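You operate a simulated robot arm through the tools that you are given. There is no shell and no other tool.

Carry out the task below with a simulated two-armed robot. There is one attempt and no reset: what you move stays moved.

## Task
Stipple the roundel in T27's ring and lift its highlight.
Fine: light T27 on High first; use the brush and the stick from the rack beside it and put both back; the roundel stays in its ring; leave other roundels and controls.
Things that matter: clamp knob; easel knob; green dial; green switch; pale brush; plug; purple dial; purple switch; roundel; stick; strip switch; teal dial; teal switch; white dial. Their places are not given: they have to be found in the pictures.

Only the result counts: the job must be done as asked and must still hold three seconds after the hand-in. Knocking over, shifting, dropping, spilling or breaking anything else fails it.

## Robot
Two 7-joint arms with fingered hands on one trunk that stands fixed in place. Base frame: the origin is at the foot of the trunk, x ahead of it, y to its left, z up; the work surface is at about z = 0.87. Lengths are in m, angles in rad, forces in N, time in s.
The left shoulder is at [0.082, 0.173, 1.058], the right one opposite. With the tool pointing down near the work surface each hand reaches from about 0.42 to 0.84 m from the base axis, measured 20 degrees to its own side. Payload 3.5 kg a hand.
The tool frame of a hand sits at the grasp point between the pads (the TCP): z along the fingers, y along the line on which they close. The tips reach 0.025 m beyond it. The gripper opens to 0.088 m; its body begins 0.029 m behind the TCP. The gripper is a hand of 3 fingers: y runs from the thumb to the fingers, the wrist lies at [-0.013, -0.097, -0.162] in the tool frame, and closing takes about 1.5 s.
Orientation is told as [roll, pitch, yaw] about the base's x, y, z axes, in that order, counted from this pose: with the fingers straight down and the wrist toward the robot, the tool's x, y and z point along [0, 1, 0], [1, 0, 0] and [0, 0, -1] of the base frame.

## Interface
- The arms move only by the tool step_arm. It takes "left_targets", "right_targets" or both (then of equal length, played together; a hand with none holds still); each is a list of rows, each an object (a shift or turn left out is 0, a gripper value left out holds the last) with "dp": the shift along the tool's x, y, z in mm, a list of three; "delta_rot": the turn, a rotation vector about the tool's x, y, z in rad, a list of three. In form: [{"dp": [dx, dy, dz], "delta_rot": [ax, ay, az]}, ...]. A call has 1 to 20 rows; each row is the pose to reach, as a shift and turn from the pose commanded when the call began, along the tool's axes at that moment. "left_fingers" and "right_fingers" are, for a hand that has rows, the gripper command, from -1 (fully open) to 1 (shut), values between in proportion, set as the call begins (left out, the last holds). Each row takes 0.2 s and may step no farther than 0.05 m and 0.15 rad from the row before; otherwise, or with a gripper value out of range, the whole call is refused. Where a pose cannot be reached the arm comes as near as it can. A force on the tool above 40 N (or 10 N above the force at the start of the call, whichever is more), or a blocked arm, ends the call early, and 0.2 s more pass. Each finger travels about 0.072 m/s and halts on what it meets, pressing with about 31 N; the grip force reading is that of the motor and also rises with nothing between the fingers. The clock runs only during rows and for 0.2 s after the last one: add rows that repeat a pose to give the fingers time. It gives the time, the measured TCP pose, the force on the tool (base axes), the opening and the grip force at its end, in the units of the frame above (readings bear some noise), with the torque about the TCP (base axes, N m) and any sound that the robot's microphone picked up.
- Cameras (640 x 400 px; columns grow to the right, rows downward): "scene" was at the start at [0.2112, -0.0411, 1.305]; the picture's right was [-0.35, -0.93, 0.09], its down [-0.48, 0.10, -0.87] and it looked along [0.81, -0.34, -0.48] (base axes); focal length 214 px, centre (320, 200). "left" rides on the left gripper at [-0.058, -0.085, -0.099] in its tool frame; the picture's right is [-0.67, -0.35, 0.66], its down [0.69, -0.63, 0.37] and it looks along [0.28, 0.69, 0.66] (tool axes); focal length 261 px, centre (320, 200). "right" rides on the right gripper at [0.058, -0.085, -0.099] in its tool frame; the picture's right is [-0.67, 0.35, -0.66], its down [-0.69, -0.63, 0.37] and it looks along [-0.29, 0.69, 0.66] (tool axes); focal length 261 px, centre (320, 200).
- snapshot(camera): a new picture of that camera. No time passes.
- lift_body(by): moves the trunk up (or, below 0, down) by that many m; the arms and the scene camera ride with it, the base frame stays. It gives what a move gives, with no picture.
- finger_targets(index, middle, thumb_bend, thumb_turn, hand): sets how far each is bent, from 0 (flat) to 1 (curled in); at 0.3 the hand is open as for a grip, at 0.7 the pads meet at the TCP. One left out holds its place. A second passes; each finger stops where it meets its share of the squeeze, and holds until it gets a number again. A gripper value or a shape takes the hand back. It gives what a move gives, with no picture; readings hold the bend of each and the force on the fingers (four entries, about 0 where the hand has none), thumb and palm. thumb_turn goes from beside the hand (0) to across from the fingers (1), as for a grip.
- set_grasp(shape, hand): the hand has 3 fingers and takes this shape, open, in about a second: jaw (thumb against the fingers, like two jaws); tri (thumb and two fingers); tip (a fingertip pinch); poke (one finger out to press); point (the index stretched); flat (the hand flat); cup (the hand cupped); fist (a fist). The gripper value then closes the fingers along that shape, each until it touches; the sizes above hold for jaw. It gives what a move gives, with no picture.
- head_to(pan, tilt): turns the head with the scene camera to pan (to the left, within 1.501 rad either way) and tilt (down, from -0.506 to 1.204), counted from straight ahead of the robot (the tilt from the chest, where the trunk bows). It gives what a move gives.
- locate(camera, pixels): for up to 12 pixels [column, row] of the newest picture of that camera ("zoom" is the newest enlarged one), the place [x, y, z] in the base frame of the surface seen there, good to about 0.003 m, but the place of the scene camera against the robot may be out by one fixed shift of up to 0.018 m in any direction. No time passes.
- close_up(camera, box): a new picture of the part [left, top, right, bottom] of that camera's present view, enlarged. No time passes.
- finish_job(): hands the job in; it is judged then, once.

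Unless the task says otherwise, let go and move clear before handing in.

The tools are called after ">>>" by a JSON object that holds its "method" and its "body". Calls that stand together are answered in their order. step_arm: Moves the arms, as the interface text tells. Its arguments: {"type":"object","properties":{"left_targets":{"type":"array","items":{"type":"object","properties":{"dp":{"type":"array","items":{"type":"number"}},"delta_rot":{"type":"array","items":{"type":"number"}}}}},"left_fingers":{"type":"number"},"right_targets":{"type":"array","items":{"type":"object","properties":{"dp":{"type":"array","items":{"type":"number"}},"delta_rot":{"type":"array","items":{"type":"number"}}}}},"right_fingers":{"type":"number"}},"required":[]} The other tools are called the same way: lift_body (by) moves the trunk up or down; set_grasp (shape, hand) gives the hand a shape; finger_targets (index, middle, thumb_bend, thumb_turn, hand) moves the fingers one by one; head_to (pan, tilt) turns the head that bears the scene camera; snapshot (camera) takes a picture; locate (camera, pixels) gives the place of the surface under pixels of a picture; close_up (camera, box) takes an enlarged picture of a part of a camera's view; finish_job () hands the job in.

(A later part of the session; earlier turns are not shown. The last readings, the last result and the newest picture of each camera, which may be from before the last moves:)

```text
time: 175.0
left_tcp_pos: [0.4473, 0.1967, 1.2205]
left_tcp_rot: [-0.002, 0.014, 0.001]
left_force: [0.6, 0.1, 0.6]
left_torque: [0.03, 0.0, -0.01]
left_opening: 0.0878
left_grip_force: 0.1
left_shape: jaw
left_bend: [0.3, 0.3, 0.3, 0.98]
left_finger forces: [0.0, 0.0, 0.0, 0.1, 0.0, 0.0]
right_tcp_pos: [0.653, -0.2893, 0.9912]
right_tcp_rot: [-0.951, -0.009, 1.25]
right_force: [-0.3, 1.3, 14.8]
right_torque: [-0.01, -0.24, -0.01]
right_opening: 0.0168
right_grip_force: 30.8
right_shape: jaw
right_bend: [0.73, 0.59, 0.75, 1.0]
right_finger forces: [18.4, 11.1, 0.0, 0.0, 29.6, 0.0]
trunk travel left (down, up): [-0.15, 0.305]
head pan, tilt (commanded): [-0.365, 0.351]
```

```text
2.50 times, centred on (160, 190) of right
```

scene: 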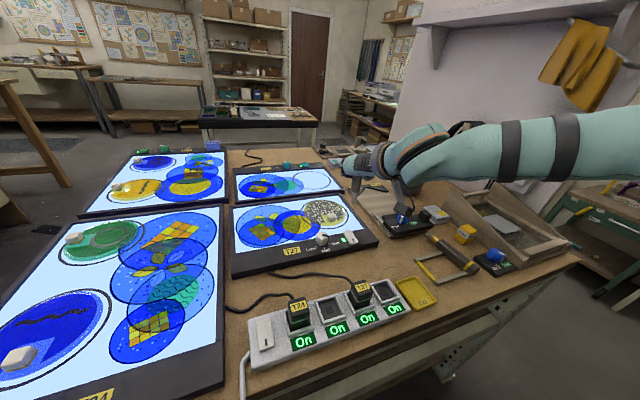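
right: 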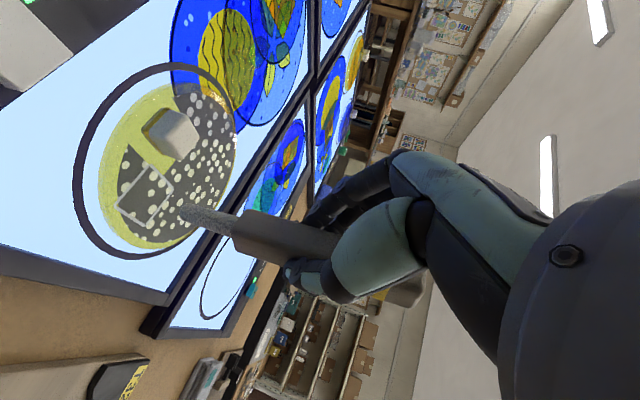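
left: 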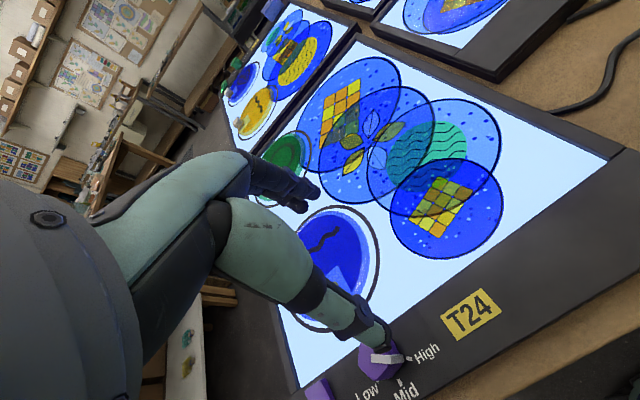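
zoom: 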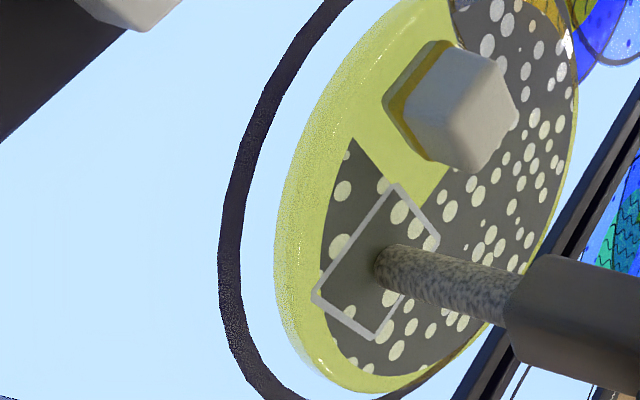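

Contact is ~15 N and pressing alone leaves the grey; it must be rubbed. I'll ease off by 1.5 mm (≈5 N) and draw the tip 8 mm outward, then look.

>>> {"method": "step_arm", "body": {"right_targets": [{"dp": [-1.2, 0, -0.9]}, {"dp": [-3.4, 1.3, 2.2]}, {"dp": [-5.6, 2.5, 5.3]}, {"dp": [-5.6, 2.5, 5.3]}]}}

>>> {"method": "close_up", "body": {"camera": "scene", "box": [310, 180, 370, 230]}}

>>> {"method": "close_up", "body": {"camera": "right", "box": [60, 110, 260, 270]}}

```text
time: 176.0
left_tcp_pos: [0.4478, 0.1977, 1.2205]
left_tcp_rot: [-0.001, 0.013, -0.001]
left_force: [-0.6, -0.3, -0.4]
left_torque: [-0.02, -0.03, -0.02]
left_opening: 0.0877
left_grip_force: 0.1
left_shape: jaw
left_bend: [0.3, 0.3, 0.3, 0.98]
left_finger forces: [0.1, 0.0, 0.0, 0.0, 0.1, 0.0]
right_tcp_pos: [0.6615, -0.2891, 0.9914]
right_tcp_rot: [-0.949, -0.006, 1.249]
right_force: [1.2, 0.5, 11.7]
right_torque: [0.0, -0.17, -0.02]
right_opening: 0.0165
right_grip_force: 30.3
right_shape: jaw
right_bend: [0.73, 0.59, 0.75, 1.0]
right_finger forces: [18.7, 11.2, 0.1, 0.0, 29.9, 0.1]
trunk travel left (down, up): [-0.15, 0.305]
head pan, tilt (commanded): [-0.365, 0.351]
```

```text
8.00 times, centred on (340, 205) of scene
```

zoom: 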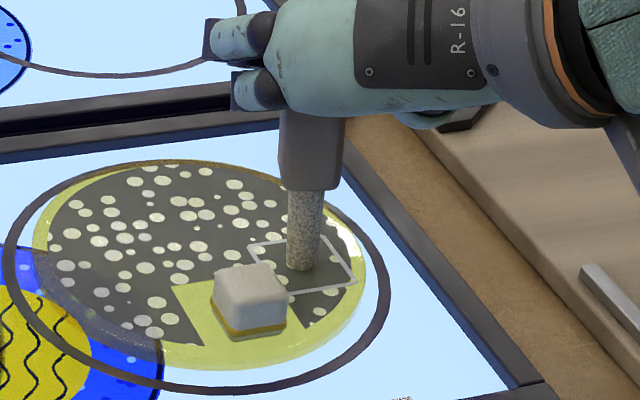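

```text
2.50 times, centred on (160, 190) of right
```

zoom: 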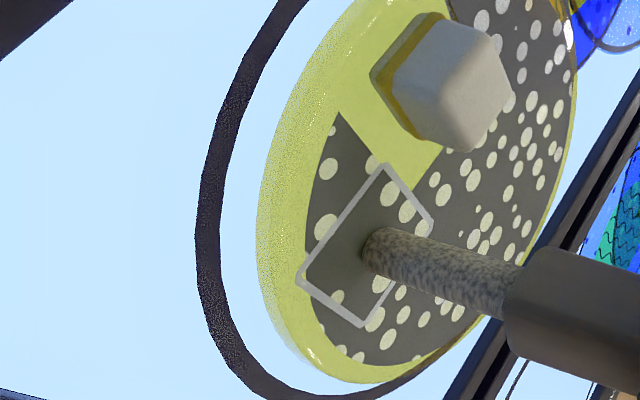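

The hand moved 8 mm but the tip stuck in place by friction (11.7 N), tilting the stick a little. I'll ease the pressure further (up 1.5 mm) so it can slide.

>>> {"method": "step_arm", "body": {"right_targets": [{"dp": [-1.2, 0, -0.9]}, {"dp": [-1.2, 0, -0.9]}]}}

>>> {"method": "close_up", "body": {"camera": "right", "box": [60, 110, 260, 270]}}

```text
time: 176.6
left_tcp_pos: [0.4488, 0.1965, 1.2191]
left_tcp_rot: [-0.001, 0.014, -0.001]
left_force: [-0.5, 0.4, -0.8]
left_torque: [0.01, 0.01, 0.0]
left_opening: 0.0876
left_grip_force: 0.0
left_shape: jaw
left_bend: [0.3, 0.3, 0.3, 0.98]
left_finger forces: [0.1, 0.0, 0.0, 0.0, 0.0, 0.0]
right_tcp_pos: [0.6623, -0.2884, 0.9929]
right_tcp_rot: [-0.947, -0.006, 1.25]
right_force: [-0.3, 0.0, 5.6]
right_torque: [0.03, -0.03, 0.01]
right_opening: 0.0169
right_grip_force: 31.2
right_shape: jaw
right_bend: [0.73, 0.59, 0.75, 1.0]
right_finger forces: [18.6, 10.7, 0.0, 0.0, 29.3, 0.1]
trunk travel left (down, up): [-0.15, 0.305]
head pan, tilt (commanded): [-0.365, 0.351]
```

```text
2.50 times, centred on (160, 190) of right
```

zoom: 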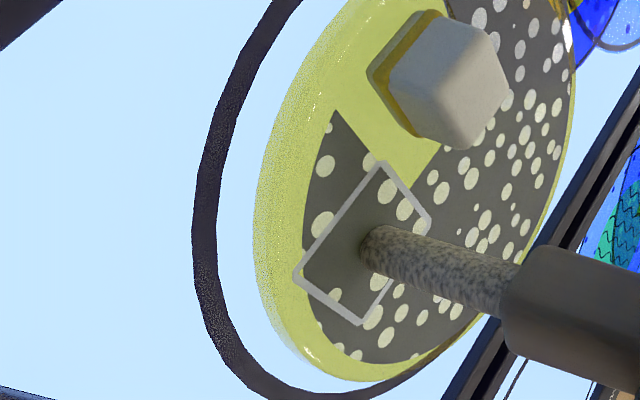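

Now ~5.6 N. I'll ease another 0.5 mm and draw sideways (−y) 8 mm to see if it slides and lifts the grey.

>>> {"method": "step_arm", "body": {"right_targets": [{"dp": [-0.4, 0, -0.3]}, {"dp": [-1.1, -3.8, 0.7]}, {"dp": [-1.9, -7.6, 1.8]}, {"dp": [-1.9, -7.6, 1.8]}]}}

>>> {"method": "close_up", "body": {"camera": "right", "box": [60, 110, 260, 270]}}

>>> {"method": "close_up", "body": {"camera": "scene", "box": [310, 180, 370, 230]}}

```text
time: 177.6
left_tcp_pos: [0.4484, 0.1977, 1.2197]
left_tcp_rot: [-0.002, 0.014, 0.001]
left_force: [0.4, -1.2, -0.2]
left_torque: [-0.04, 0.0, -0.03]
left_opening: 0.0879
left_grip_force: 0.1
left_shape: jaw
left_bend: [0.3, 0.3, 0.3, 0.98]
left_finger forces: [0.1, 0.1, 0.0, 0.0, 0.0, 0.1]
right_tcp_pos: [0.6618, -0.2982, 0.992]
right_tcp_rot: [-0.948, -0.005, 1.251]
right_force: [-0.3, 0.6, 4.5]
right_torque: [0.1, -0.04, 0.02]
right_opening: 0.0168
right_grip_force: 31.0
right_shape: jaw
right_bend: [0.73, 0.6, 0.75, 1.0]
right_finger forces: [20.3, 9.1, 0.0, 0.0, 28.5, 0.0]
trunk travel left (down, up): [-0.15, 0.305]
head pan, tilt (commanded): [-0.365, 0.351]
```

```text
2.50 times, centred on (160, 190) of right
```

zoom: 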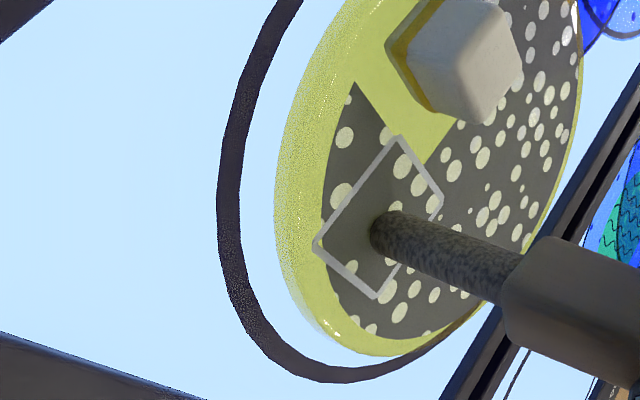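

```text
8.00 times, centred on (340, 205) of scene
```

zoom: 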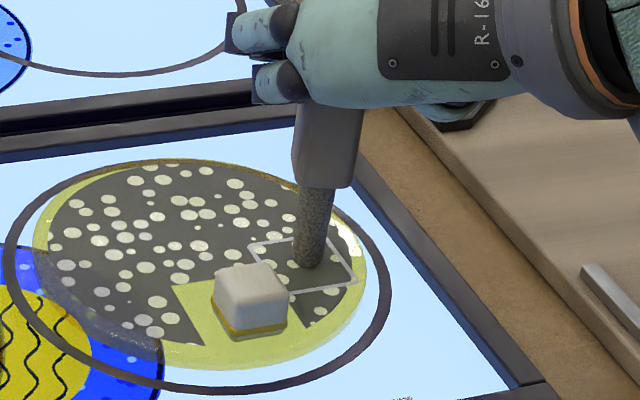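

The tip moved only slightly, but the stick has darkened, so it is picking up paint. I'll lift off and look at what changed under it.

>>> {"method": "step_arm", "body": {"right_targets": [{"dp": [-4, 0, -2.9]}, {"dp": [-12, 0, -8.8]}, {"dp": [-20, 0, -14.6]}, {"dp": [-20, 0, -14.6]}]}}

>>> {"method": "close_up", "body": {"camera": "right", "box": [40, 90, 240, 250]}}

>>> {"method": "close_up", "body": {"camera": "scene", "box": [310, 180, 370, 230]}}

>>> {"method": "snapshot", "body": {"camera": "right"}}

```text
time: 178.6
left_tcp_pos: [0.4501, 0.1957, 1.2191]
left_tcp_rot: [-0.001, 0.015, -0.001]
left_force: [0.2, 0.5, 0.1]
left_torque: [0.01, -0.02, 0.01]
left_opening: 0.0876
left_grip_force: 0.0
left_shape: jaw
left_bend: [0.3, 0.3, 0.3, 0.98]
left_finger forces: [0.0, 0.0, 0.0, 0.0, 0.1, 0.1]
right_tcp_pos: [0.6618, -0.2969, 1.0154]
right_tcp_rot: [-0.946, -0.003, 1.25]
right_force: [0.2, 0.3, -0.8]
right_torque: [0.02, 0.03, 0.01]
right_opening: 0.0168
right_grip_force: 31.6
right_shape: jaw
right_bend: [0.73, 0.6, 0.75, 1.0]
right_finger forces: [18.8, 9.9, 0.1, 0.1, 28.5, 0.0]
trunk travel left (down, up): [-0.15, 0.305]
head pan, tilt (commanded): [-0.365, 0.351]
```

```text
2.50 times, centred on (140, 170) of right
```

zoom: 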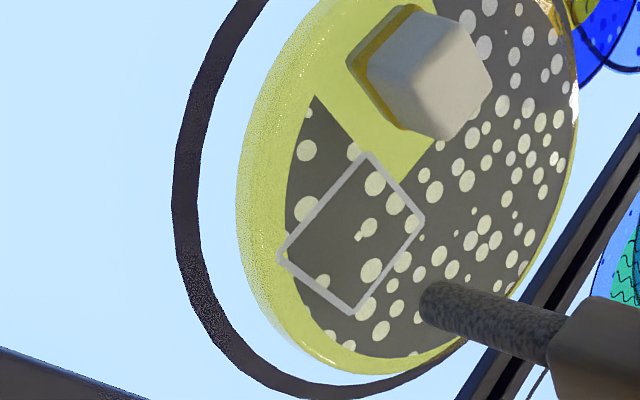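

```text
8.00 times, centred on (340, 205) of scene
```

zoom: 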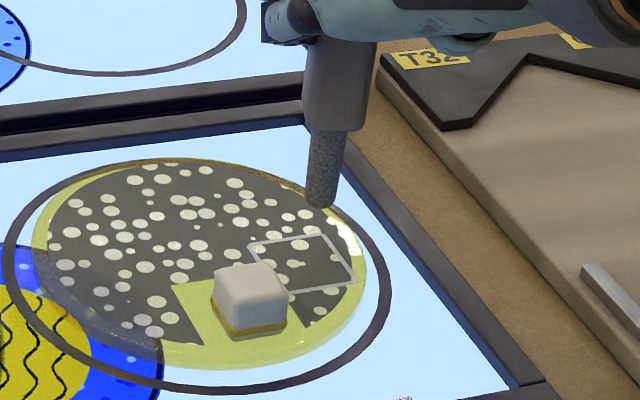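

```text
taken
```

right: 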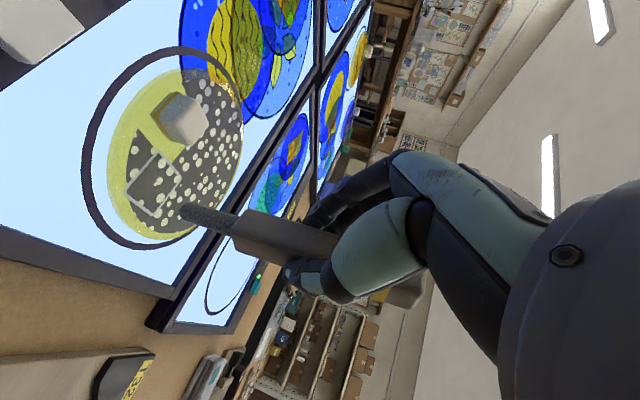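

A small cleared mark shows near zoom (360,235), so actual sliding clears the grey. I'll look at it closely to judge the width of the cleared track.

>>> {"method": "close_up", "body": {"camera": "right", "box": [110, 140, 190, 230]}}

>>> {"method": "locate", "body": {"camera": "right", "pixels": [[150, 155], [181, 181], [154, 214], [123, 194], [152, 195], [149, 199], [146, 197]]}}

>>> {"method": "close_up", "body": {"camera": "scene", "box": [325, 195, 355, 220]}}

```text
4.44 times, centred on (150, 185) of right
```

zoom: 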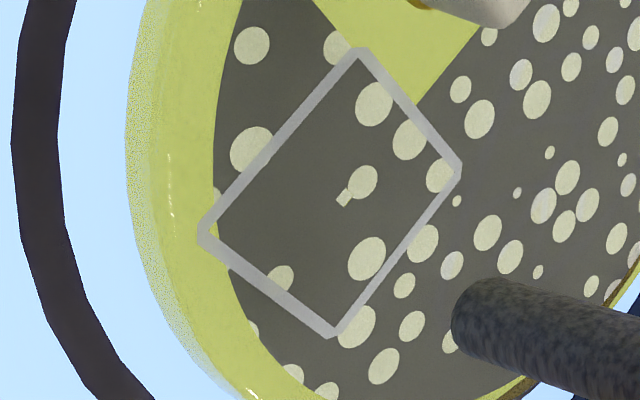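

```text
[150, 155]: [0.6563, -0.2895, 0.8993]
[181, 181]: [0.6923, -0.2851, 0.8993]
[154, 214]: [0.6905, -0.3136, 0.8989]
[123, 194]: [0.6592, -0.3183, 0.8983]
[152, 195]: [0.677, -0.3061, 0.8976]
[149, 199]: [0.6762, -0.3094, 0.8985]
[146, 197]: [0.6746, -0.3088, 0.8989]
```

```text
16.00 times, centred on (340, 208) of scene
```

zoom: 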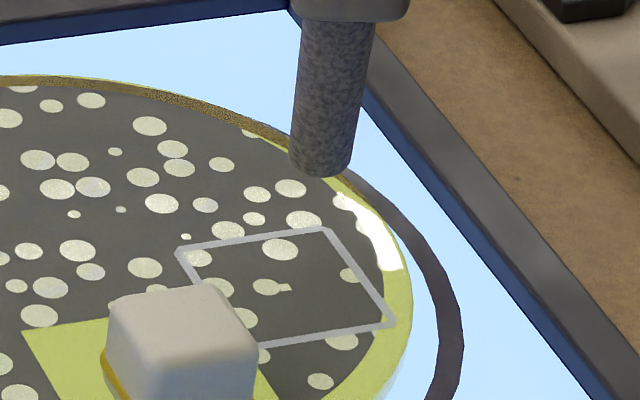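

Each slide clears a ~2 mm track along the tip's centre, so I must rub many strokes over the square with light force. I'll set the tip at the square's left edge (0.674,-0.287) and touch lightly.

>>> {"method": "step_arm", "body": {"right_targets": [{"dp": [7.4, 16.2, -10.2]}, {"dp": [7.4, 16.2, -10.2]}, {"dp": [16, 16.2, -4.1]}, {"dp": [23, 16.2, 1.0]}, {"dp": [25.7, 16.2, 2.9]}, {"dp": [25.7, 16.2, 2.9]}]}}

```text
time: 180.0
left_tcp_pos: [0.45, 0.1967, 1.2191]
left_tcp_rot: [-0.002, 0.014, -0.001]
left_force: [-1.0, -0.4, -1.1]
left_torque: [0.0, 0.03, -0.02]
left_opening: 0.0876
left_grip_force: 0.2
left_shape: jaw
left_bend: [0.3, 0.3, 0.3, 0.98]
left_finger forces: [0.0, 0.0, 0.0, 0.0, 0.0, 0.1]
right_tcp_pos: [0.6567, -0.2798, 0.9952]
right_tcp_rot: [-0.945, -0.008, 1.25]
right_force: [-0.9, 0.3, -0.8]
right_torque: [-0.03, 0.02, 0.01]
right_opening: 0.0166
right_grip_force: 30.5
right_shape: jaw
right_bend: [0.73, 0.6, 0.75, 1.0]
right_finger forces: [18.8, 9.9, 0.0, 0.0, 28.6, 0.0]
trunk travel left (down, up): [-0.15, 0.305]
head pan, tilt (commanded): [-0.365, 0.351]
```

No contact yet at z=0.9952. I'll go 2.7 mm lower and make the first stroke of 34 mm toward -y.

>>> {"method": "step_arm", "body": {"right_targets": [{"dp": [2.2, 0, 1.6]}, {"dp": [2.2, 0, 1.6]}, {"dp": [0.9, -6.5, 3.3]}, {"dp": [-0.3, -12.9, 5.1]}, {"dp": [-1.6, -19.4, 6.8]}, {"dp": [-2.8, -25.8, 8.6]}, {"dp": [-4.1, -32.3, 10.3]}, {"dp": [-4.1, -32.3, 10.3]}]}}

>>> {"method": "close_up", "body": {"camera": "scene", "box": [315, 185, 365, 225]}}

>>> {"method": "close_up", "body": {"camera": "right", "box": [60, 110, 260, 270]}}

```text
time: 181.8
left_tcp_pos: [0.4488, 0.1969, 1.2193]
left_tcp_rot: [-0.003, 0.015, 0.0]
left_force: [0.8, 0.9, -0.5]
left_torque: [-0.01, 0.0, -0.03]
left_opening: 0.0877
left_grip_force: 0.1
left_shape: jaw
left_bend: [0.3, 0.3, 0.3, 0.98]
left_finger forces: [0.0, 0.0, 0.0, 0.1, 0.0, 0.1]
right_tcp_pos: [0.6563, -0.312, 0.9929]
right_tcp_rot: [-0.947, -0.005, 1.249]
right_force: [0.3, 0.4, 4.9]
right_torque: [0.06, -0.03, 0.03]
right_opening: 0.0169
right_grip_force: 30.8
right_shape: jaw
right_bend: [0.73, 0.6, 0.75, 1.0]
right_finger forces: [20.5, 9.3, 0.1, 0.0, 28.5, 0.1]
trunk travel left (down, up): [-0.15, 0.305]
head pan, tilt (commanded): [-0.365, 0.351]
```

```text
10.00 times, centred on (340, 205) of scene
```

zoom: 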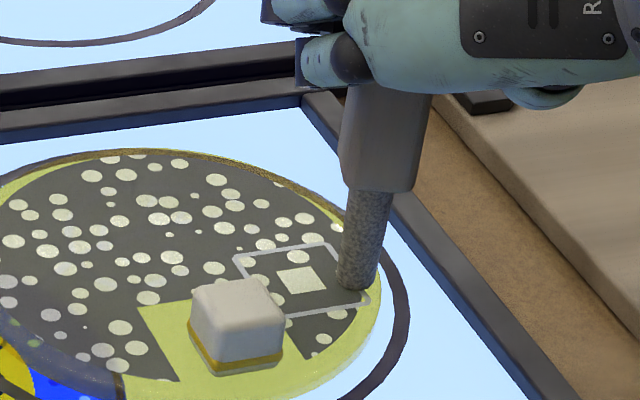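

```text
2.50 times, centred on (160, 190) of right
```

zoom: 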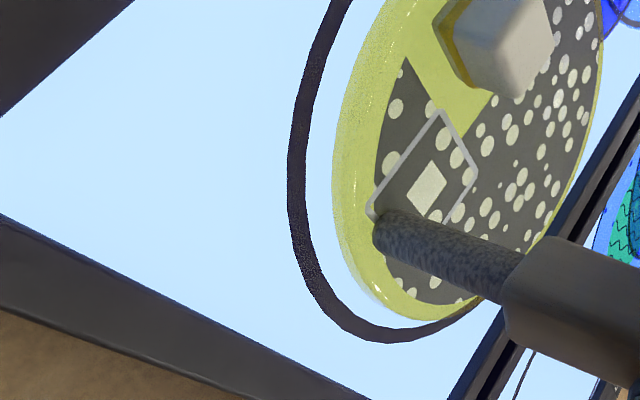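

Excellent: a cleared patch now grows from the centre of the square in proportion to the rubbing. Force is ~5 N; I'll keep rubbing back and forth across the square.

>>> {"method": "step_arm", "body": {"right_targets": [{"dp": [1.1, 5.7, -1.5]}, {"dp": [2.2, 11.4, -3.1]}, {"dp": [3.3, 17.1, -4.6]}, {"dp": [4.4, 22.8, -6.2]}, {"dp": [5.6, 28.5, -7.7]}, {"dp": [6.3, 32.2, -8.7]}, {"dp": [5.6, 28.5, -7.7]}, {"dp": [4.4, 22.8, -6.2]}, {"dp": [3.3, 17.1, -4.6]}, {"dp": [2.2, 11.4, -3.1]}, {"dp": [1.1, 5.7, -1.5]}, {"dp": [0, 0, 0]}]}}

>>> {"method": "close_up", "body": {"camera": "scene", "box": [315, 185, 365, 225]}}

>>> {"method": "close_up", "body": {"camera": "right", "box": [60, 110, 260, 270]}}

```text
time: 184.4
left_tcp_pos: [0.4494, 0.1967, 1.2192]
left_tcp_rot: [-0.001, 0.013, -0.001]
left_force: [-0.4, 0.4, 0.8]
left_torque: [0.02, -0.02, 0.03]
left_opening: 0.0877
left_grip_force: 0.1
left_shape: jaw
left_bend: [0.3, 0.3, 0.3, 0.98]
left_finger forces: [0.0, 0.1, 0.0, 0.0, 0.0, 0.0]
right_tcp_pos: [0.6555, -0.3127, 0.992]
right_tcp_rot: [-0.946, -0.007, 1.25]
right_force: [0.5, 0.5, 1.5]
right_torque: [0.05, -0.02, 0.01]
right_opening: 0.017
right_grip_force: 30.9
right_shape: jaw
right_bend: [0.73, 0.59, 0.75, 1.0]
right_finger forces: [19.6, 10.5, 0.0, 0.0, 29.7, 0.0]
trunk travel left (down, up): [-0.15, 0.305]
head pan, tilt (commanded): [-0.365, 0.351]
```

```text
10.00 times, centred on (340, 205) of scene
```

zoom: 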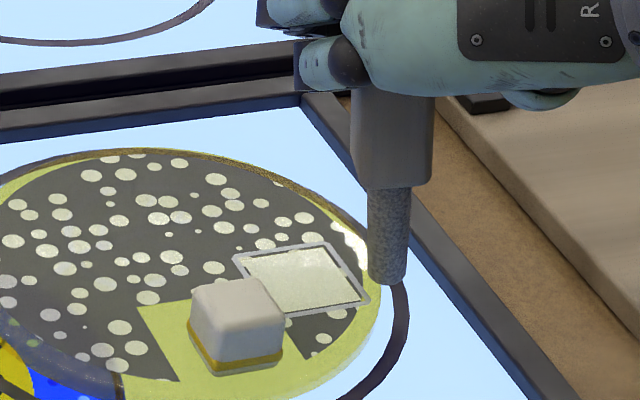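

```text
2.50 times, centred on (160, 190) of right
```

zoom: 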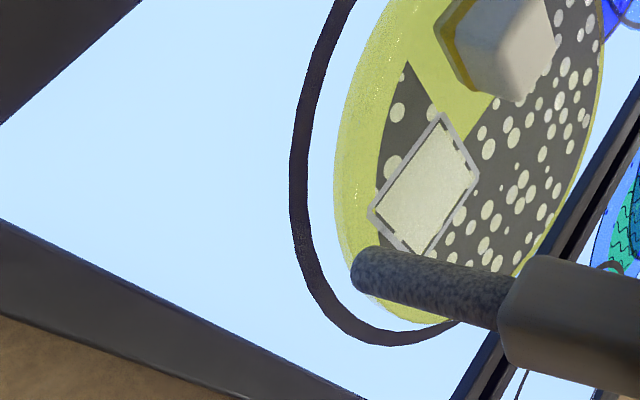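

The cleared patch now almost fills the outline (thin dark rim left). One more shorter back-and-forth within the square to complete it.

>>> {"method": "step_arm", "body": {"right_targets": [{"dp": [1.1, 5.7, -1.5]}, {"dp": [2.2, 11.4, -3.1]}, {"dp": [3.3, 17.1, -4.6]}, {"dp": [4.4, 22.8, -6.2]}, {"dp": [5.6, 28.5, -7.7]}, {"dp": [6.3, 32.2, -8.7]}, {"dp": [5.6, 28.5, -7.7]}, {"dp": [4.4, 22.8, -6.2]}, {"dp": [3.3, 17.1, -4.6]}, {"dp": [2.6, 13.3, -3.6]}]}}

>>> {"method": "close_up", "body": {"camera": "scene", "box": [315, 185, 365, 225]}}

>>> {"method": "close_up", "body": {"camera": "right", "box": [60, 110, 260, 270]}}

```text
time: 186.6
left_tcp_pos: [0.4504, 0.1956, 1.2191]
left_tcp_rot: [-0.001, 0.013, 0.001]
left_force: [0.0, -0.1, -0.1]
left_torque: [0.0, 0.01, -0.02]
left_opening: 0.0876
left_grip_force: 0.1
left_shape: jaw
left_bend: [0.3, 0.3, 0.3, 0.98]
left_finger forces: [0.0, 0.0, 0.1, 0.0, 0.0, 0.0]
right_tcp_pos: [0.6556, -0.2979, 0.9923]
right_tcp_rot: [-0.945, -0.006, 1.25]
right_force: [0.5, -1.2, -1.2]
right_torque: [0.04, 0.0, 0.04]
right_opening: 0.0168
right_grip_force: 30.4
right_shape: jaw
right_bend: [0.73, 0.58, 0.75, 1.0]
right_finger forces: [18.6, 11.1, 0.0, 0.0, 29.6, 0.1]
trunk travel left (down, up): [-0.15, 0.305]
head pan, tilt (commanded): [-0.365, 0.351]
```

```text
10.00 times, centred on (340, 205) of scene
```

zoom: 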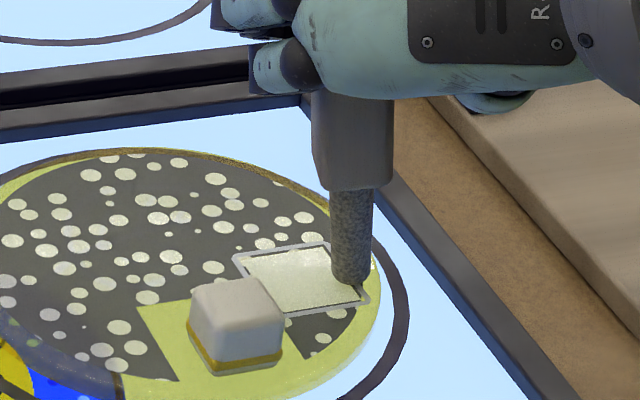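

```text
2.50 times, centred on (160, 190) of right
```

zoom: 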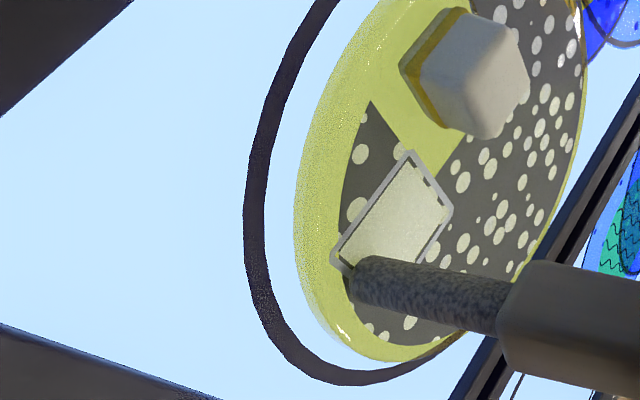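

No contact on that last pass (force ≈-1), and the stick has shifted a little in the grip, with the tip toward the square's right edge. I'll lower ~2 mm and rub again leftward and back to finish the rim.

>>> {"method": "step_arm", "body": {"right_targets": [{"dp": [0.8, 0, 0.6]}, {"dp": [1.6, 0, 1.2]}, {"dp": [1.6, 0, 1.2]}]}}

```text
time: 187.4
left_tcp_pos: [0.449, 0.1968, 1.2192]
left_tcp_rot: [-0.002, 0.015, 0.0]
left_force: [-0.7, 0.7, -1.1]
left_torque: [-0.01, 0.01, 0.02]
left_opening: 0.0877
left_grip_force: 0.0
left_shape: jaw
left_bend: [0.3, 0.3, 0.3, 0.98]
left_finger forces: [0.1, 0.0, 0.0, 0.0, 0.1, 0.1]
right_tcp_pos: [0.6552, -0.2988, 0.9905]
right_tcp_rot: [-0.95, -0.008, 1.251]
right_force: [0.9, 0.8, 4.7]
right_torque: [-0.02, -0.14, 0.03]
right_opening: 0.0169
right_grip_force: 30.6
right_shape: jaw
right_bend: [0.73, 0.58, 0.75, 1.0]
right_finger forces: [18.5, 11.7, 0.0, 0.0, 30.0, 0.1]
trunk travel left (down, up): [-0.15, 0.305]
head pan, tilt (commanded): [-0.365, 0.351]
```

Contact again at 4.7 N. Rub 26 mm left and 20 mm back.

>>> {"method": "step_arm", "body": {"right_targets": [{"dp": [1.1, 5.7, -1.5]}, {"dp": [2.2, 11.4, -3.1]}, {"dp": [3.3, 17.1, -4.6]}, {"dp": [4.4, 22.8, -6.2]}, {"dp": [5.0, 25.6, -6.9]}, {"dp": [4.4, 22.8, -6.2]}, {"dp": [3.3, 17.1, -4.6]}, {"dp": [2.2, 11.4, -3.1]}, {"dp": [1.1, 5.7, -1.5]}]}}

>>> {"method": "close_up", "body": {"camera": "scene", "box": [315, 185, 365, 225]}}

>>> {"method": "close_up", "body": {"camera": "right", "box": [60, 110, 260, 270]}}

```text
time: 189.4
left_tcp_pos: [0.4483, 0.1979, 1.2195]
left_tcp_rot: [-0.002, 0.013, 0.0]
left_force: [-0.3, -0.4, -0.4]
left_torque: [0.01, -0.02, 0.02]
left_opening: 0.0879
left_grip_force: 0.1
left_shape: jaw
left_bend: [0.3, 0.3, 0.3, 0.98]
left_finger forces: [0.0, 0.0, 0.0, 0.0, 0.0, 0.1]
right_tcp_pos: [0.6556, -0.2919, 0.9888]
right_tcp_rot: [-0.947, -0.008, 1.251]
right_force: [-0.8, 0.0, 3.5]
right_torque: [0.02, -0.02, -0.01]
right_opening: 0.0166
right_grip_force: 31.1
right_shape: jaw
right_bend: [0.73, 0.58, 0.75, 1.0]
right_finger forces: [18.9, 11.7, 0.0, 0.1, 30.2, 0.0]
trunk travel left (down, up): [-0.15, 0.305]
head pan, tilt (commanded): [-0.365, 0.351]
```

```text
10.00 times, centred on (340, 205) of scene
```

zoom: 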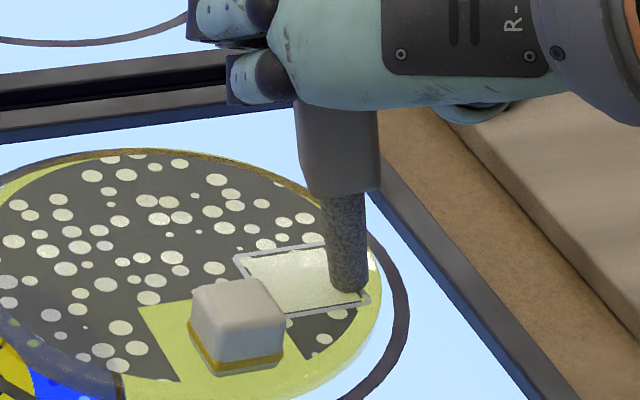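

```text
2.50 times, centred on (160, 190) of right
```

zoom: 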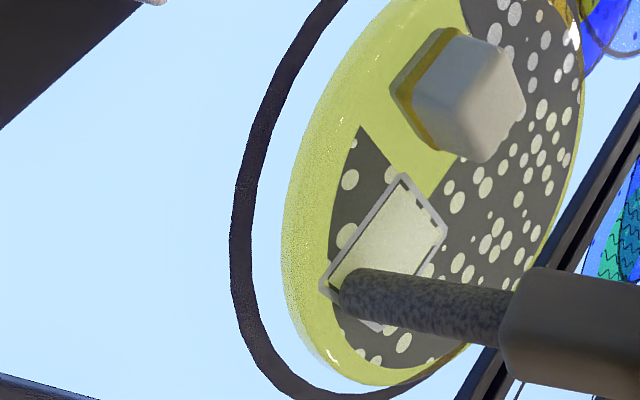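

The cleared patch no longer grows — it fills the outline apart from a thin even rim, so the highlight seems fully lifted. I'll lift the stick well clear and inspect.

>>> {"method": "step_arm", "body": {"right_targets": [{"dp": [-4, 0, -2.9]}, {"dp": [-12, 0, -8.8]}, {"dp": [-28, 0, -20]}, {"dp": [-45, 0, -32]}, {"dp": [-60, 0, -43]}, {"dp": [-60, 0, -43]}]}}

>>> {"method": "snapshot", "body": {"camera": "right"}}

>>> {"method": "close_up", "body": {"camera": "scene", "box": [295, 180, 375, 235]}}

>>> {"method": "close_up", "body": {"camera": "right", "box": [40, 60, 260, 240]}}

```text
time: 190.8
left_tcp_pos: [0.4499, 0.1972, 1.2187]
left_tcp_rot: [-0.002, 0.015, 0.0]
left_force: [0.2, 0.6, 0.7]
left_torque: [0.05, -0.02, 0.0]
left_opening: 0.0877
left_grip_force: 0.0
left_shape: jaw
left_bend: [0.3, 0.3, 0.3, 0.98]
left_finger forces: [0.0, 0.0, 0.1, 0.0, 0.1, 0.1]
right_tcp_pos: [0.6567, -0.2942, 1.0638]
right_tcp_rot: [-0.946, -0.005, 1.25]
right_force: [-0.2, 0.0, -1.1]
right_torque: [-0.03, 0.0, -0.02]
right_opening: 0.0166
right_grip_force: 31.5
right_shape: jaw
right_bend: [0.73, 0.58, 0.75, 1.0]
right_finger forces: [18.5, 11.7, 0.1, 0.0, 29.9, 0.0]
trunk travel left (down, up): [-0.15, 0.305]
head pan, tilt (commanded): [-0.365, 0.351]
```

```text
taken
```

right: 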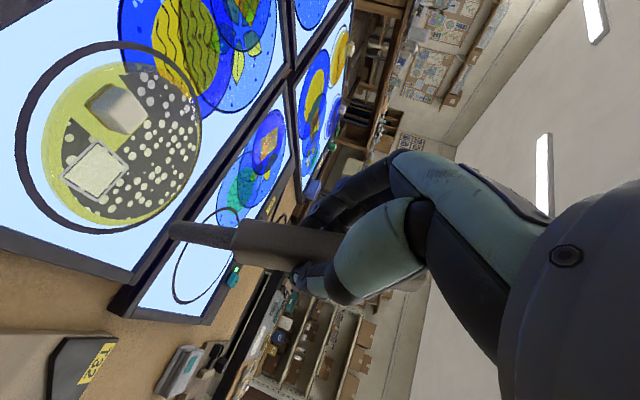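

```text
7.27 times, centred on (335, 208) of scene
```

zoom: 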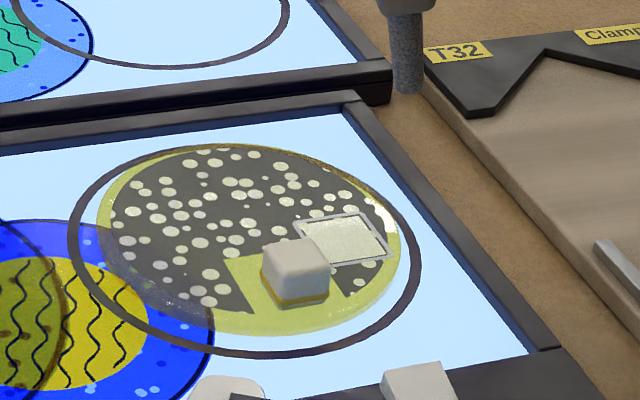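

```text
2.22 times, centred on (150, 150) of right
```

zoom: 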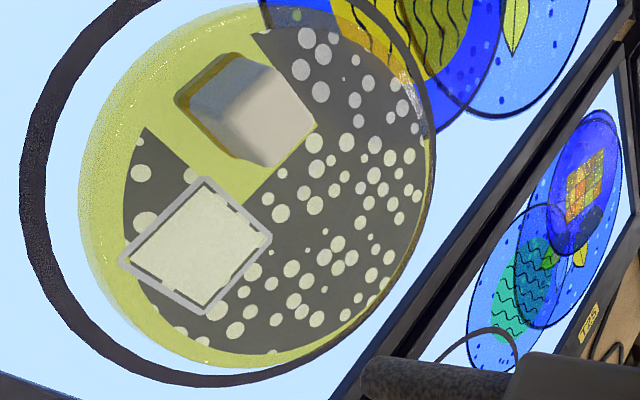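

The patch is clean inside its outline and the roundel still sits in its ring. Now I'll see how the stick lies in the grip to put it back straight.

>>> {"method": "close_up", "body": {"camera": "right", "box": [150, 190, 390, 330]}}

>>> {"method": "locate", "body": {"camera": "right", "pixels": [[172, 231], [185, 234], [200, 236], [220, 238], [234, 240], [240, 232], [240, 258], [260, 245], [290, 250], [320, 245], [410, 280], [400, 285]]}}

```text
2.67 times, centred on (270, 260) of right
```

zoom: 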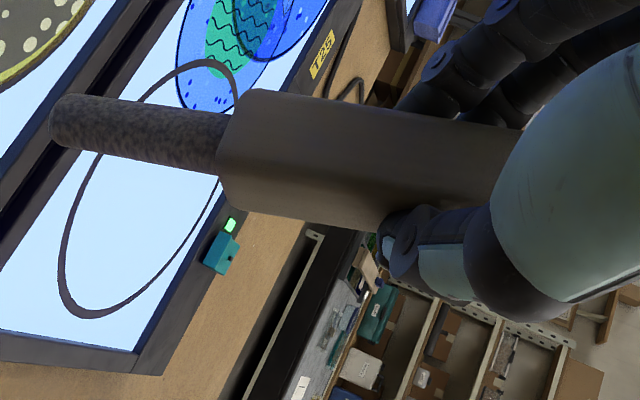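

```text
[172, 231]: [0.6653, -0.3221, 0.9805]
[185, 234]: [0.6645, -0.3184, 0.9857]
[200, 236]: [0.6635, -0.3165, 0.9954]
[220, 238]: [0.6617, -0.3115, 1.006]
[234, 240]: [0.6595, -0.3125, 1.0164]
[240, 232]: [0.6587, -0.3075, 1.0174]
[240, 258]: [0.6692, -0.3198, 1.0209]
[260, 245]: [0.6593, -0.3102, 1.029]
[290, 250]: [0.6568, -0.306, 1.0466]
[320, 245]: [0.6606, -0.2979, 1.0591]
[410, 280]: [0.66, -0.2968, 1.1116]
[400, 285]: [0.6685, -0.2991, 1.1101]
```

The stick has turned ~0.17 rad in the grip (tip toward the thumb side); I'll account for that when laying it down. First retreat toward me and turn the yaw back to 0.9.

>>> {"method": "step_arm", "body": {"right_targets": [{"dp": [12.6, -4.7, -26.6]}, {"dp": [25.1, -9.4, -53]}, {"dp": [37.7, -14.1, -79.7]}, {"dp": [37.7, -14.1, -79.7], "delta_rot": [0.0946, 0, 0.0683]}, {"dp": [37.7, -14.1, -79.7], "delta_rot": [0.189, 0, 0.1366]}, {"dp": [37.7, -14.1, -79.7], "delta_rot": [0.2839, 0, 0.2048]}, {"dp": [37.7, -14.1, -79.7], "delta_rot": [0.2839, 0, 0.2048]}]}}

>>> {"method": "step_arm", "body": {"right_targets": [{"delta_rot": [0, 0.14, 0]}, {"delta_rot": [0, 0.28, 0]}, {"delta_rot": [0, 0.42, 0]}, {"delta_rot": [0, 0.56, 0]}, {"delta_rot": [0, 0.7, 0]}, {"delta_rot": [0, 0.84, 0]}, {"delta_rot": [0, 0.945, 0]}, {"delta_rot": [0, 0.945, 0]}]}}

>>> {"method": "snapshot", "body": {"camera": "scene"}}

```text
time: 192.4
left_tcp_pos: [0.4503, 0.1958, 1.2186]
left_tcp_rot: [-0.002, 0.013, 0.0]
left_force: [0.0, -0.3, 0.1]
left_torque: [0.0, -0.01, 0.01]
left_opening: 0.0876
left_grip_force: 0.1
left_shape: jaw
left_bend: [0.3, 0.3, 0.3, 0.98]
left_finger forces: [0.0, 0.0, 0.0, 0.0, 0.0, 0.1]
right_tcp_pos: [0.5689, -0.2807, 1.0793]
right_tcp_rot: [-0.946, -0.005, 0.901]
right_force: [-0.5, 0.4, -1.3]
right_torque: [-0.02, 0.03, 0.0]
right_opening: 0.0167
right_grip_force: 30.9
right_shape: jaw
right_bend: [0.73, 0.58, 0.75, 1.0]
right_finger forces: [18.5, 11.0, 0.0, 0.0, 29.2, 0.0]
trunk travel left (down, up): [-0.15, 0.305]
head pan, tilt (commanded): [-0.365, 0.351]
```

```text
time: 194.2
left_tcp_pos: [0.4501, 0.1966, 1.2187]
left_tcp_rot: [-0.003, 0.013, 0.001]
left_force: [-1.2, -0.2, 0.1]
left_torque: [0.05, -0.04, 0.0]
left_opening: 0.0875
left_grip_force: 0.0
left_shape: jaw
left_bend: [0.3, 0.3, 0.3, 0.98]
left_finger forces: [0.0, 0.0, 0.0, 0.0, 0.0, 0.0]
right_tcp_pos: [0.5684, -0.2805, 1.0805]
right_tcp_rot: [0.0, -0.008, 0.901]
right_force: [-0.8, 0.8, -0.6]
right_torque: [-0.01, 0.02, 0.04]
right_opening: 0.0167
right_grip_force: 31.2
right_shape: jaw
right_bend: [0.73, 0.58, 0.75, 1.0]
right_finger forces: [17.9, 10.9, 0.1, 0.0, 28.7, 0.0]
trunk travel left (down, up): [-0.15, 0.305]
head pan, tilt (commanded): [-0.365, 0.351]
```

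```text
taken
```

scene: 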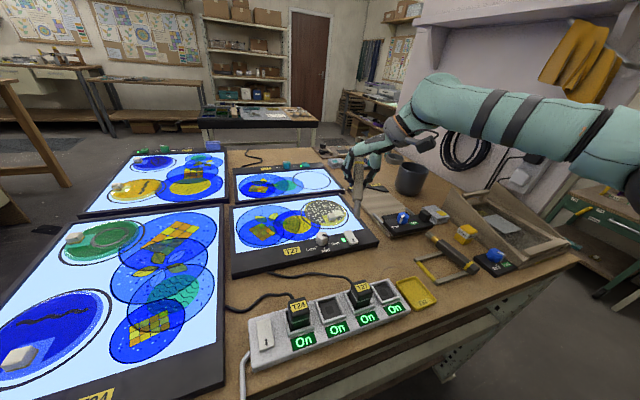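

Upright again. Now back over the rack to (0.437,-0.462,1.10) with yaw -1.57.

>>> {"method": "step_arm", "body": {"right_targets": [{"dp": [-0.5, -12, -10], "delta_rot": [0, 0, 0.137]}, {"dp": [-1, -25, -20], "delta_rot": [0, 0, 0.274]}, {"dp": [-1.7, -37, -20], "delta_rot": [0, 0, 0.411]}, {"dp": [-2.3, -50, -20], "delta_rot": [0, 0, 0.548]}, {"dp": [-2.9, -62, -20], "delta_rot": [0, 0, 0.685]}, {"dp": [-3.4, -75, -20], "delta_rot": [0, 0, 0.822]}, {"dp": [-4, -87, -20], "delta_rot": [0, 0, 0.959]}, {"dp": [-4.6, -99, -20], "delta_rot": [0, 0, 1.096]}, {"dp": [-5.2, -112, -20], "delta_rot": [0, 0, 1.233]}, {"dp": [-5.7, -124, -20], "delta_rot": [0, 0, 1.37]}, {"dp": [-6.3, -137, -20], "delta_rot": [0, 0, 1.507]}, {"dp": [-6.9, -149, -20], "delta_rot": [0, 0, 1.644]}, {"dp": [-7.4, -162, -20], "delta_rot": [0, 0, 1.781]}, {"dp": [-8, -174, -20], "delta_rot": [0, 0, 1.918]}, {"dp": [-8.6, -186, -20], "delta_rot": [0, 0, 2.055]}, {"dp": [-9.2, -199, -20], "delta_rot": [0, 0, 2.192]}, {"dp": [-9.7, -211, -20], "delta_rot": [0, 0, 2.329]}, {"dp": [-10.3, -223.7, -20], "delta_rot": [0, 0, 2.47]}, {"dp": [-10.3, -223.7, -20], "delta_rot": [0, 0, 2.47]}]}}

>>> {"method": "step_arm", "body": {"right_targets": [{"dp": [0, 0, -15], "delta_rot": [0, 0.14, 0]}, {"dp": [0, 0, -30], "delta_rot": [0, 0.28, 0]}, {"dp": [0, 0, -45], "delta_rot": [0, 0.42, 0]}, {"dp": [0, 0, -60], "delta_rot": [0, 0.56, 0]}, {"dp": [0, 0, -60], "delta_rot": [0, 0.7, 0]}, {"dp": [0, 0, -60], "delta_rot": [0, 0.705, 0]}]}}

>>> {"method": "snapshot", "body": {"camera": "right"}}

```text
time: 198.2
left_tcp_pos: [0.4495, 0.1957, 1.2186]
left_tcp_rot: [-0.002, 0.014, -0.001]
left_force: [0.6, 0.1, 0.6]
left_torque: [0.03, 0.01, 0.05]
left_opening: 0.088
left_grip_force: 0.0
left_shape: jaw
left_bend: [0.3, 0.3, 0.3, 0.98]
left_finger forces: [0.0, 0.0, 0.1, 0.1, 0.1, 0.0]
right_tcp_pos: [0.4367, -0.4608, 1.0987]
right_tcp_rot: [0.003, 0.006, -1.571]
right_force: [0.6, -0.4, -0.9]
right_torque: [0.01, 0.04, 0.0]
right_opening: 0.0163
right_grip_force: 30.8
right_shape: jaw
right_bend: [0.73, 0.58, 0.75, 1.0]
right_finger forces: [17.7, 10.8, 0.1, 0.0, 28.6, 0.1]
trunk travel left (down, up): [-0.15, 0.305]
head pan, tilt (commanded): [-0.365, 0.351]
```

```text
time: 199.6
left_tcp_pos: [0.4493, 0.1967, 1.2189]
left_tcp_rot: [-0.002, 0.013, 0.0]
left_force: [0.5, 0.8, -0.2]
left_torque: [0.02, 0.01, 0.02]
left_opening: 0.0878
left_grip_force: 0.0
left_shape: jaw
left_bend: [0.3, 0.3, 0.3, 0.98]
left_finger forces: [0.0, 0.0, 0.0, 0.0, 0.1, 0.0]
right_tcp_pos: [0.4379, -0.46, 1.1585]
right_tcp_rot: [0.711, 0.005, -1.569]
right_force: [-0.3, -0.2, -0.9]
right_torque: [-0.03, 0.01, 0.0]
right_opening: 0.0167
right_grip_force: 30.8
right_shape: jaw
right_bend: [0.73, 0.58, 0.75, 1.0]
right_finger forces: [17.3, 11.0, 0.1, 0.0, 28.5, 0.1]
trunk travel left (down, up): [-0.15, 0.305]
head pan, tilt (commanded): [-0.365, 0.351]
```

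```text
taken
```

right: 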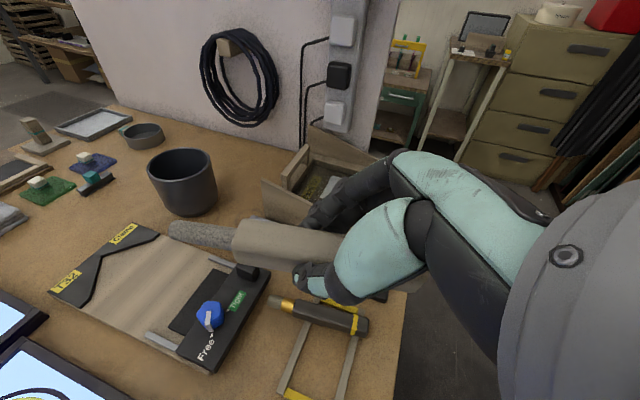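

The stick is over the rack, tilted level. I'll measure its direction, then lower the trunk 15 cm as for the pick-up.

>>> {"method": "locate", "body": {"camera": "right", "pixels": [[173, 231], [190, 234], [210, 237], [228, 239], [240, 225], [240, 255], [260, 240], [290, 246], [320, 250], [415, 280], [410, 290], [420, 272]]}}

>>> {"method": "lift_body", "body": {"by": -0.15}}

>>> {"method": "snapshot", "body": {"camera": "scene"}}

```text
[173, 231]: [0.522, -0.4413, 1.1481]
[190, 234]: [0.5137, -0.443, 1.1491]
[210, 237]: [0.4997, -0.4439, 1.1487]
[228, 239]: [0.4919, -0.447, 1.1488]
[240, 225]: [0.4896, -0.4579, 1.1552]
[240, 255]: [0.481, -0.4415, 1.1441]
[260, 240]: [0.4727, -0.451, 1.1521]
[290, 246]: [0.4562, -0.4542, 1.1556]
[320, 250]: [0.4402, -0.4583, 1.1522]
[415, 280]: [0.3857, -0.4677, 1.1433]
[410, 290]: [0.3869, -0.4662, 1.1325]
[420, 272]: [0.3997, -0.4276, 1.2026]
```

```text
time: 201.4
left_tcp_pos: [0.4485, 0.1965, 1.0709]
left_tcp_rot: [-0.002, 0.009, -0.001]
left_force: [0.0, -0.7, 0.6]
left_torque: [-0.03, -0.05, -0.03]
left_opening: 0.0876
left_grip_force: 0.1
left_shape: jaw
left_bend: [0.3, 0.3, 0.3, 0.98]
left_finger forces: [0.0, 0.0, 0.0, 0.1, 0.1, 0.0]
right_tcp_pos: [0.4378, -0.4609, 1.0094]
right_tcp_rot: [0.71, 0.006, -1.572]
right_force: [0.2, 0.5, 0.3]
right_torque: [0.01, 0.01, 0.0]
right_opening: 0.0164
right_grip_force: 30.6
right_shape: jaw
right_bend: [0.73, 0.58, 0.75, 1.0]
right_finger forces: [17.4, 11.0, 0.0, 0.0, 28.4, 0.0]
trunk travel left (down, up): [0.0, 0.455]
head pan, tilt (commanded): [-0.365, 0.351]
```

```text
taken
```

scene: 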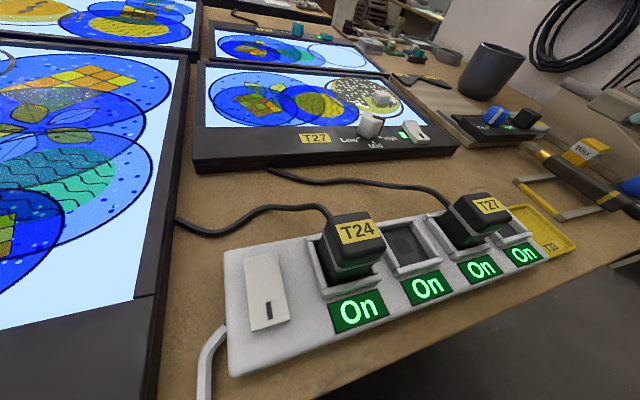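

The stick is level but yawed ~0.19 rad (tip toward +y). I'll try turning the hand's yaw to -1.76 here to lay it down straight.

>>> {"method": "step_arm", "body": {"right_targets": [{"delta_rot": [-0.062, 0, 0.072]}, {"delta_rot": [-0.124, 0, 0.144]}, {"delta_rot": [-0.124, 0, 0.144]}]}}

```text
time: 202.2
left_tcp_pos: [0.4492, 0.1962, 1.0689]
left_tcp_rot: [-0.002, 0.014, -0.001]
left_force: [-0.9, 0.0, -0.3]
left_torque: [-0.01, 0.02, 0.02]
left_opening: 0.0876
left_grip_force: 0.0
left_shape: jaw
left_bend: [0.3, 0.3, 0.3, 0.98]
left_finger forces: [0.0, 0.0, 0.0, 0.0, 0.0, 0.0]
right_tcp_pos: [0.4368, -0.4633, 1.0085]
right_tcp_rot: [0.708, 0.005, -1.76]
right_force: [-0.1, -0.7, -1.2]
right_torque: [0.0, -0.02, 0.03]
right_opening: 0.0167
right_grip_force: 30.6
right_shape: jaw
right_bend: [0.73, 0.58, 0.75, 1.0]
right_finger forces: [17.4, 11.0, 0.1, 0.0, 28.4, 0.1]
trunk travel left (down, up): [0.0, 0.455]
head pan, tilt (commanded): [-0.365, 0.351]
```

Yaw -1.76 is reached. Now descending in checked stages, first to z≈0.963.

>>> {"method": "step_arm", "body": {"right_targets": [{"dp": [-10, 0, 11.4]}, {"dp": [-20, 0, 22.8]}, {"dp": [-29.3, 0, 34.2]}, {"dp": [-29.3, 0, 34.2]}]}}

>>> {"method": "snapshot", "body": {"camera": "right"}}

```text
time: 203.2
left_tcp_pos: [0.4495, 0.1965, 1.0688]
left_tcp_rot: [-0.002, 0.014, 0.001]
left_force: [0.6, -0.4, 0.2]
left_torque: [0.03, 0.02, 0.01]
left_opening: 0.0875
left_grip_force: 0.2
left_shape: jaw
left_bend: [0.3, 0.3, 0.3, 0.98]
left_finger forces: [0.0, 0.0, 0.0, 0.0, 0.0, 0.1]
right_tcp_pos: [0.439, -0.474, 0.9677]
right_tcp_rot: [0.704, 0.005, -1.755]
right_force: [-0.2, 0.0, -0.8]
right_torque: [-0.02, -0.02, -0.02]
right_opening: 0.0164
right_grip_force: 31.2
right_shape: jaw
right_bend: [0.73, 0.58, 0.75, 1.0]
right_finger forces: [17.3, 10.9, 0.0, 0.0, 28.5, 0.0]
right hand out of reach, approached as far as the arm can: row 1, 2, 3, 4
trunk travel left (down, up): [0.0, 0.455]
head pan, tilt (commanded): [-0.365, 0.351]
```

```text
taken
```

right: 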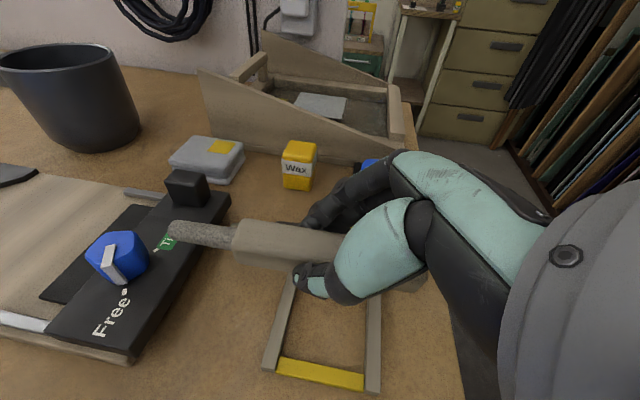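

With yaw -1.76 the arm drifts to y≈-0.474 lower down. I'll instead go back to yaw -1.6 at the stick's own place, lay it down there, and straighten it on the rack afterwards.

>>> {"method": "step_arm", "body": {"right_targets": [{"dp": [19.5, 0, -22.8]}, {"dp": [18.5, -6, -23.5], "delta_rot": [0.05, 0, -0.059]}, {"dp": [17.8, -11.8, -24.2], "delta_rot": [0.1, 0, -0.118]}, {"dp": [17.8, -11.8, -24.2], "delta_rot": [0.12, 0, -0.141]}, {"dp": [17.8, -11.8, -24.2], "delta_rot": [0.12, 0, -0.141]}]}}

```text
time: 204.4
left_tcp_pos: [0.4495, 0.1969, 1.0687]
left_tcp_rot: [-0.003, 0.014, 0.0]
left_force: [0.2, -0.3, -0.4]
left_torque: [-0.02, 0.01, -0.01]
left_opening: 0.0879
left_grip_force: 0.1
left_shape: jaw
left_bend: [0.3, 0.3, 0.3, 0.98]
left_finger forces: [0.0, 0.0, 0.0, 0.1, 0.1, 0.0]
right_tcp_pos: [0.4396, -0.462, 0.9989]
right_tcp_rot: [0.707, 0.004, -1.575]
right_force: [0.4, 0.2, -1.2]
right_torque: [-0.02, 0.02, 0.02]
right_opening: 0.0166
right_grip_force: 31.0
right_shape: jaw
right_bend: [0.73, 0.58, 0.75, 1.0]
right_finger forces: [17.3, 11.0, 0.0, 0.1, 28.3, 0.0]
trunk travel left (down, up): [0.0, 0.455]
head pan, tilt (commanded): [-0.365, 0.351]
```

At yaw -1.575 over the stick's place. Descending in stages to z≈0.95.

>>> {"method": "step_arm", "body": {"right_targets": [{"dp": [-11, 0, 12]}, {"dp": [-22, 0, 24]}, {"dp": [-33.5, 0, 36.7]}, {"dp": [-33.5, 0, 36.7]}]}}

```text
time: 205.4
left_tcp_pos: [0.45, 0.1961, 1.0684]
left_tcp_rot: [-0.002, 0.014, -0.001]
left_force: [-0.5, -0.7, -0.1]
left_torque: [-0.01, 0.03, 0.04]
left_opening: 0.0876
left_grip_force: 0.0
left_shape: jaw
left_bend: [0.3, 0.3, 0.3, 0.98]
left_finger forces: [0.0, 0.0, 0.0, 0.1, 0.0, 0.0]
right_tcp_pos: [0.4387, -0.4615, 0.9489]
right_tcp_rot: [0.708, 0.003, -1.575]
right_force: [-0.3, -0.1, -1.3]
right_torque: [-0.03, 0.04, -0.01]
right_opening: 0.0163
right_grip_force: 30.9
right_shape: jaw
right_bend: [0.73, 0.58, 0.75, 1.0]
right_finger forces: [17.1, 11.0, 0.1, 0.0, 28.3, 0.0]
trunk travel left (down, up): [0.0, 0.455]
head pan, tilt (commanded): [-0.365, 0.351]
```

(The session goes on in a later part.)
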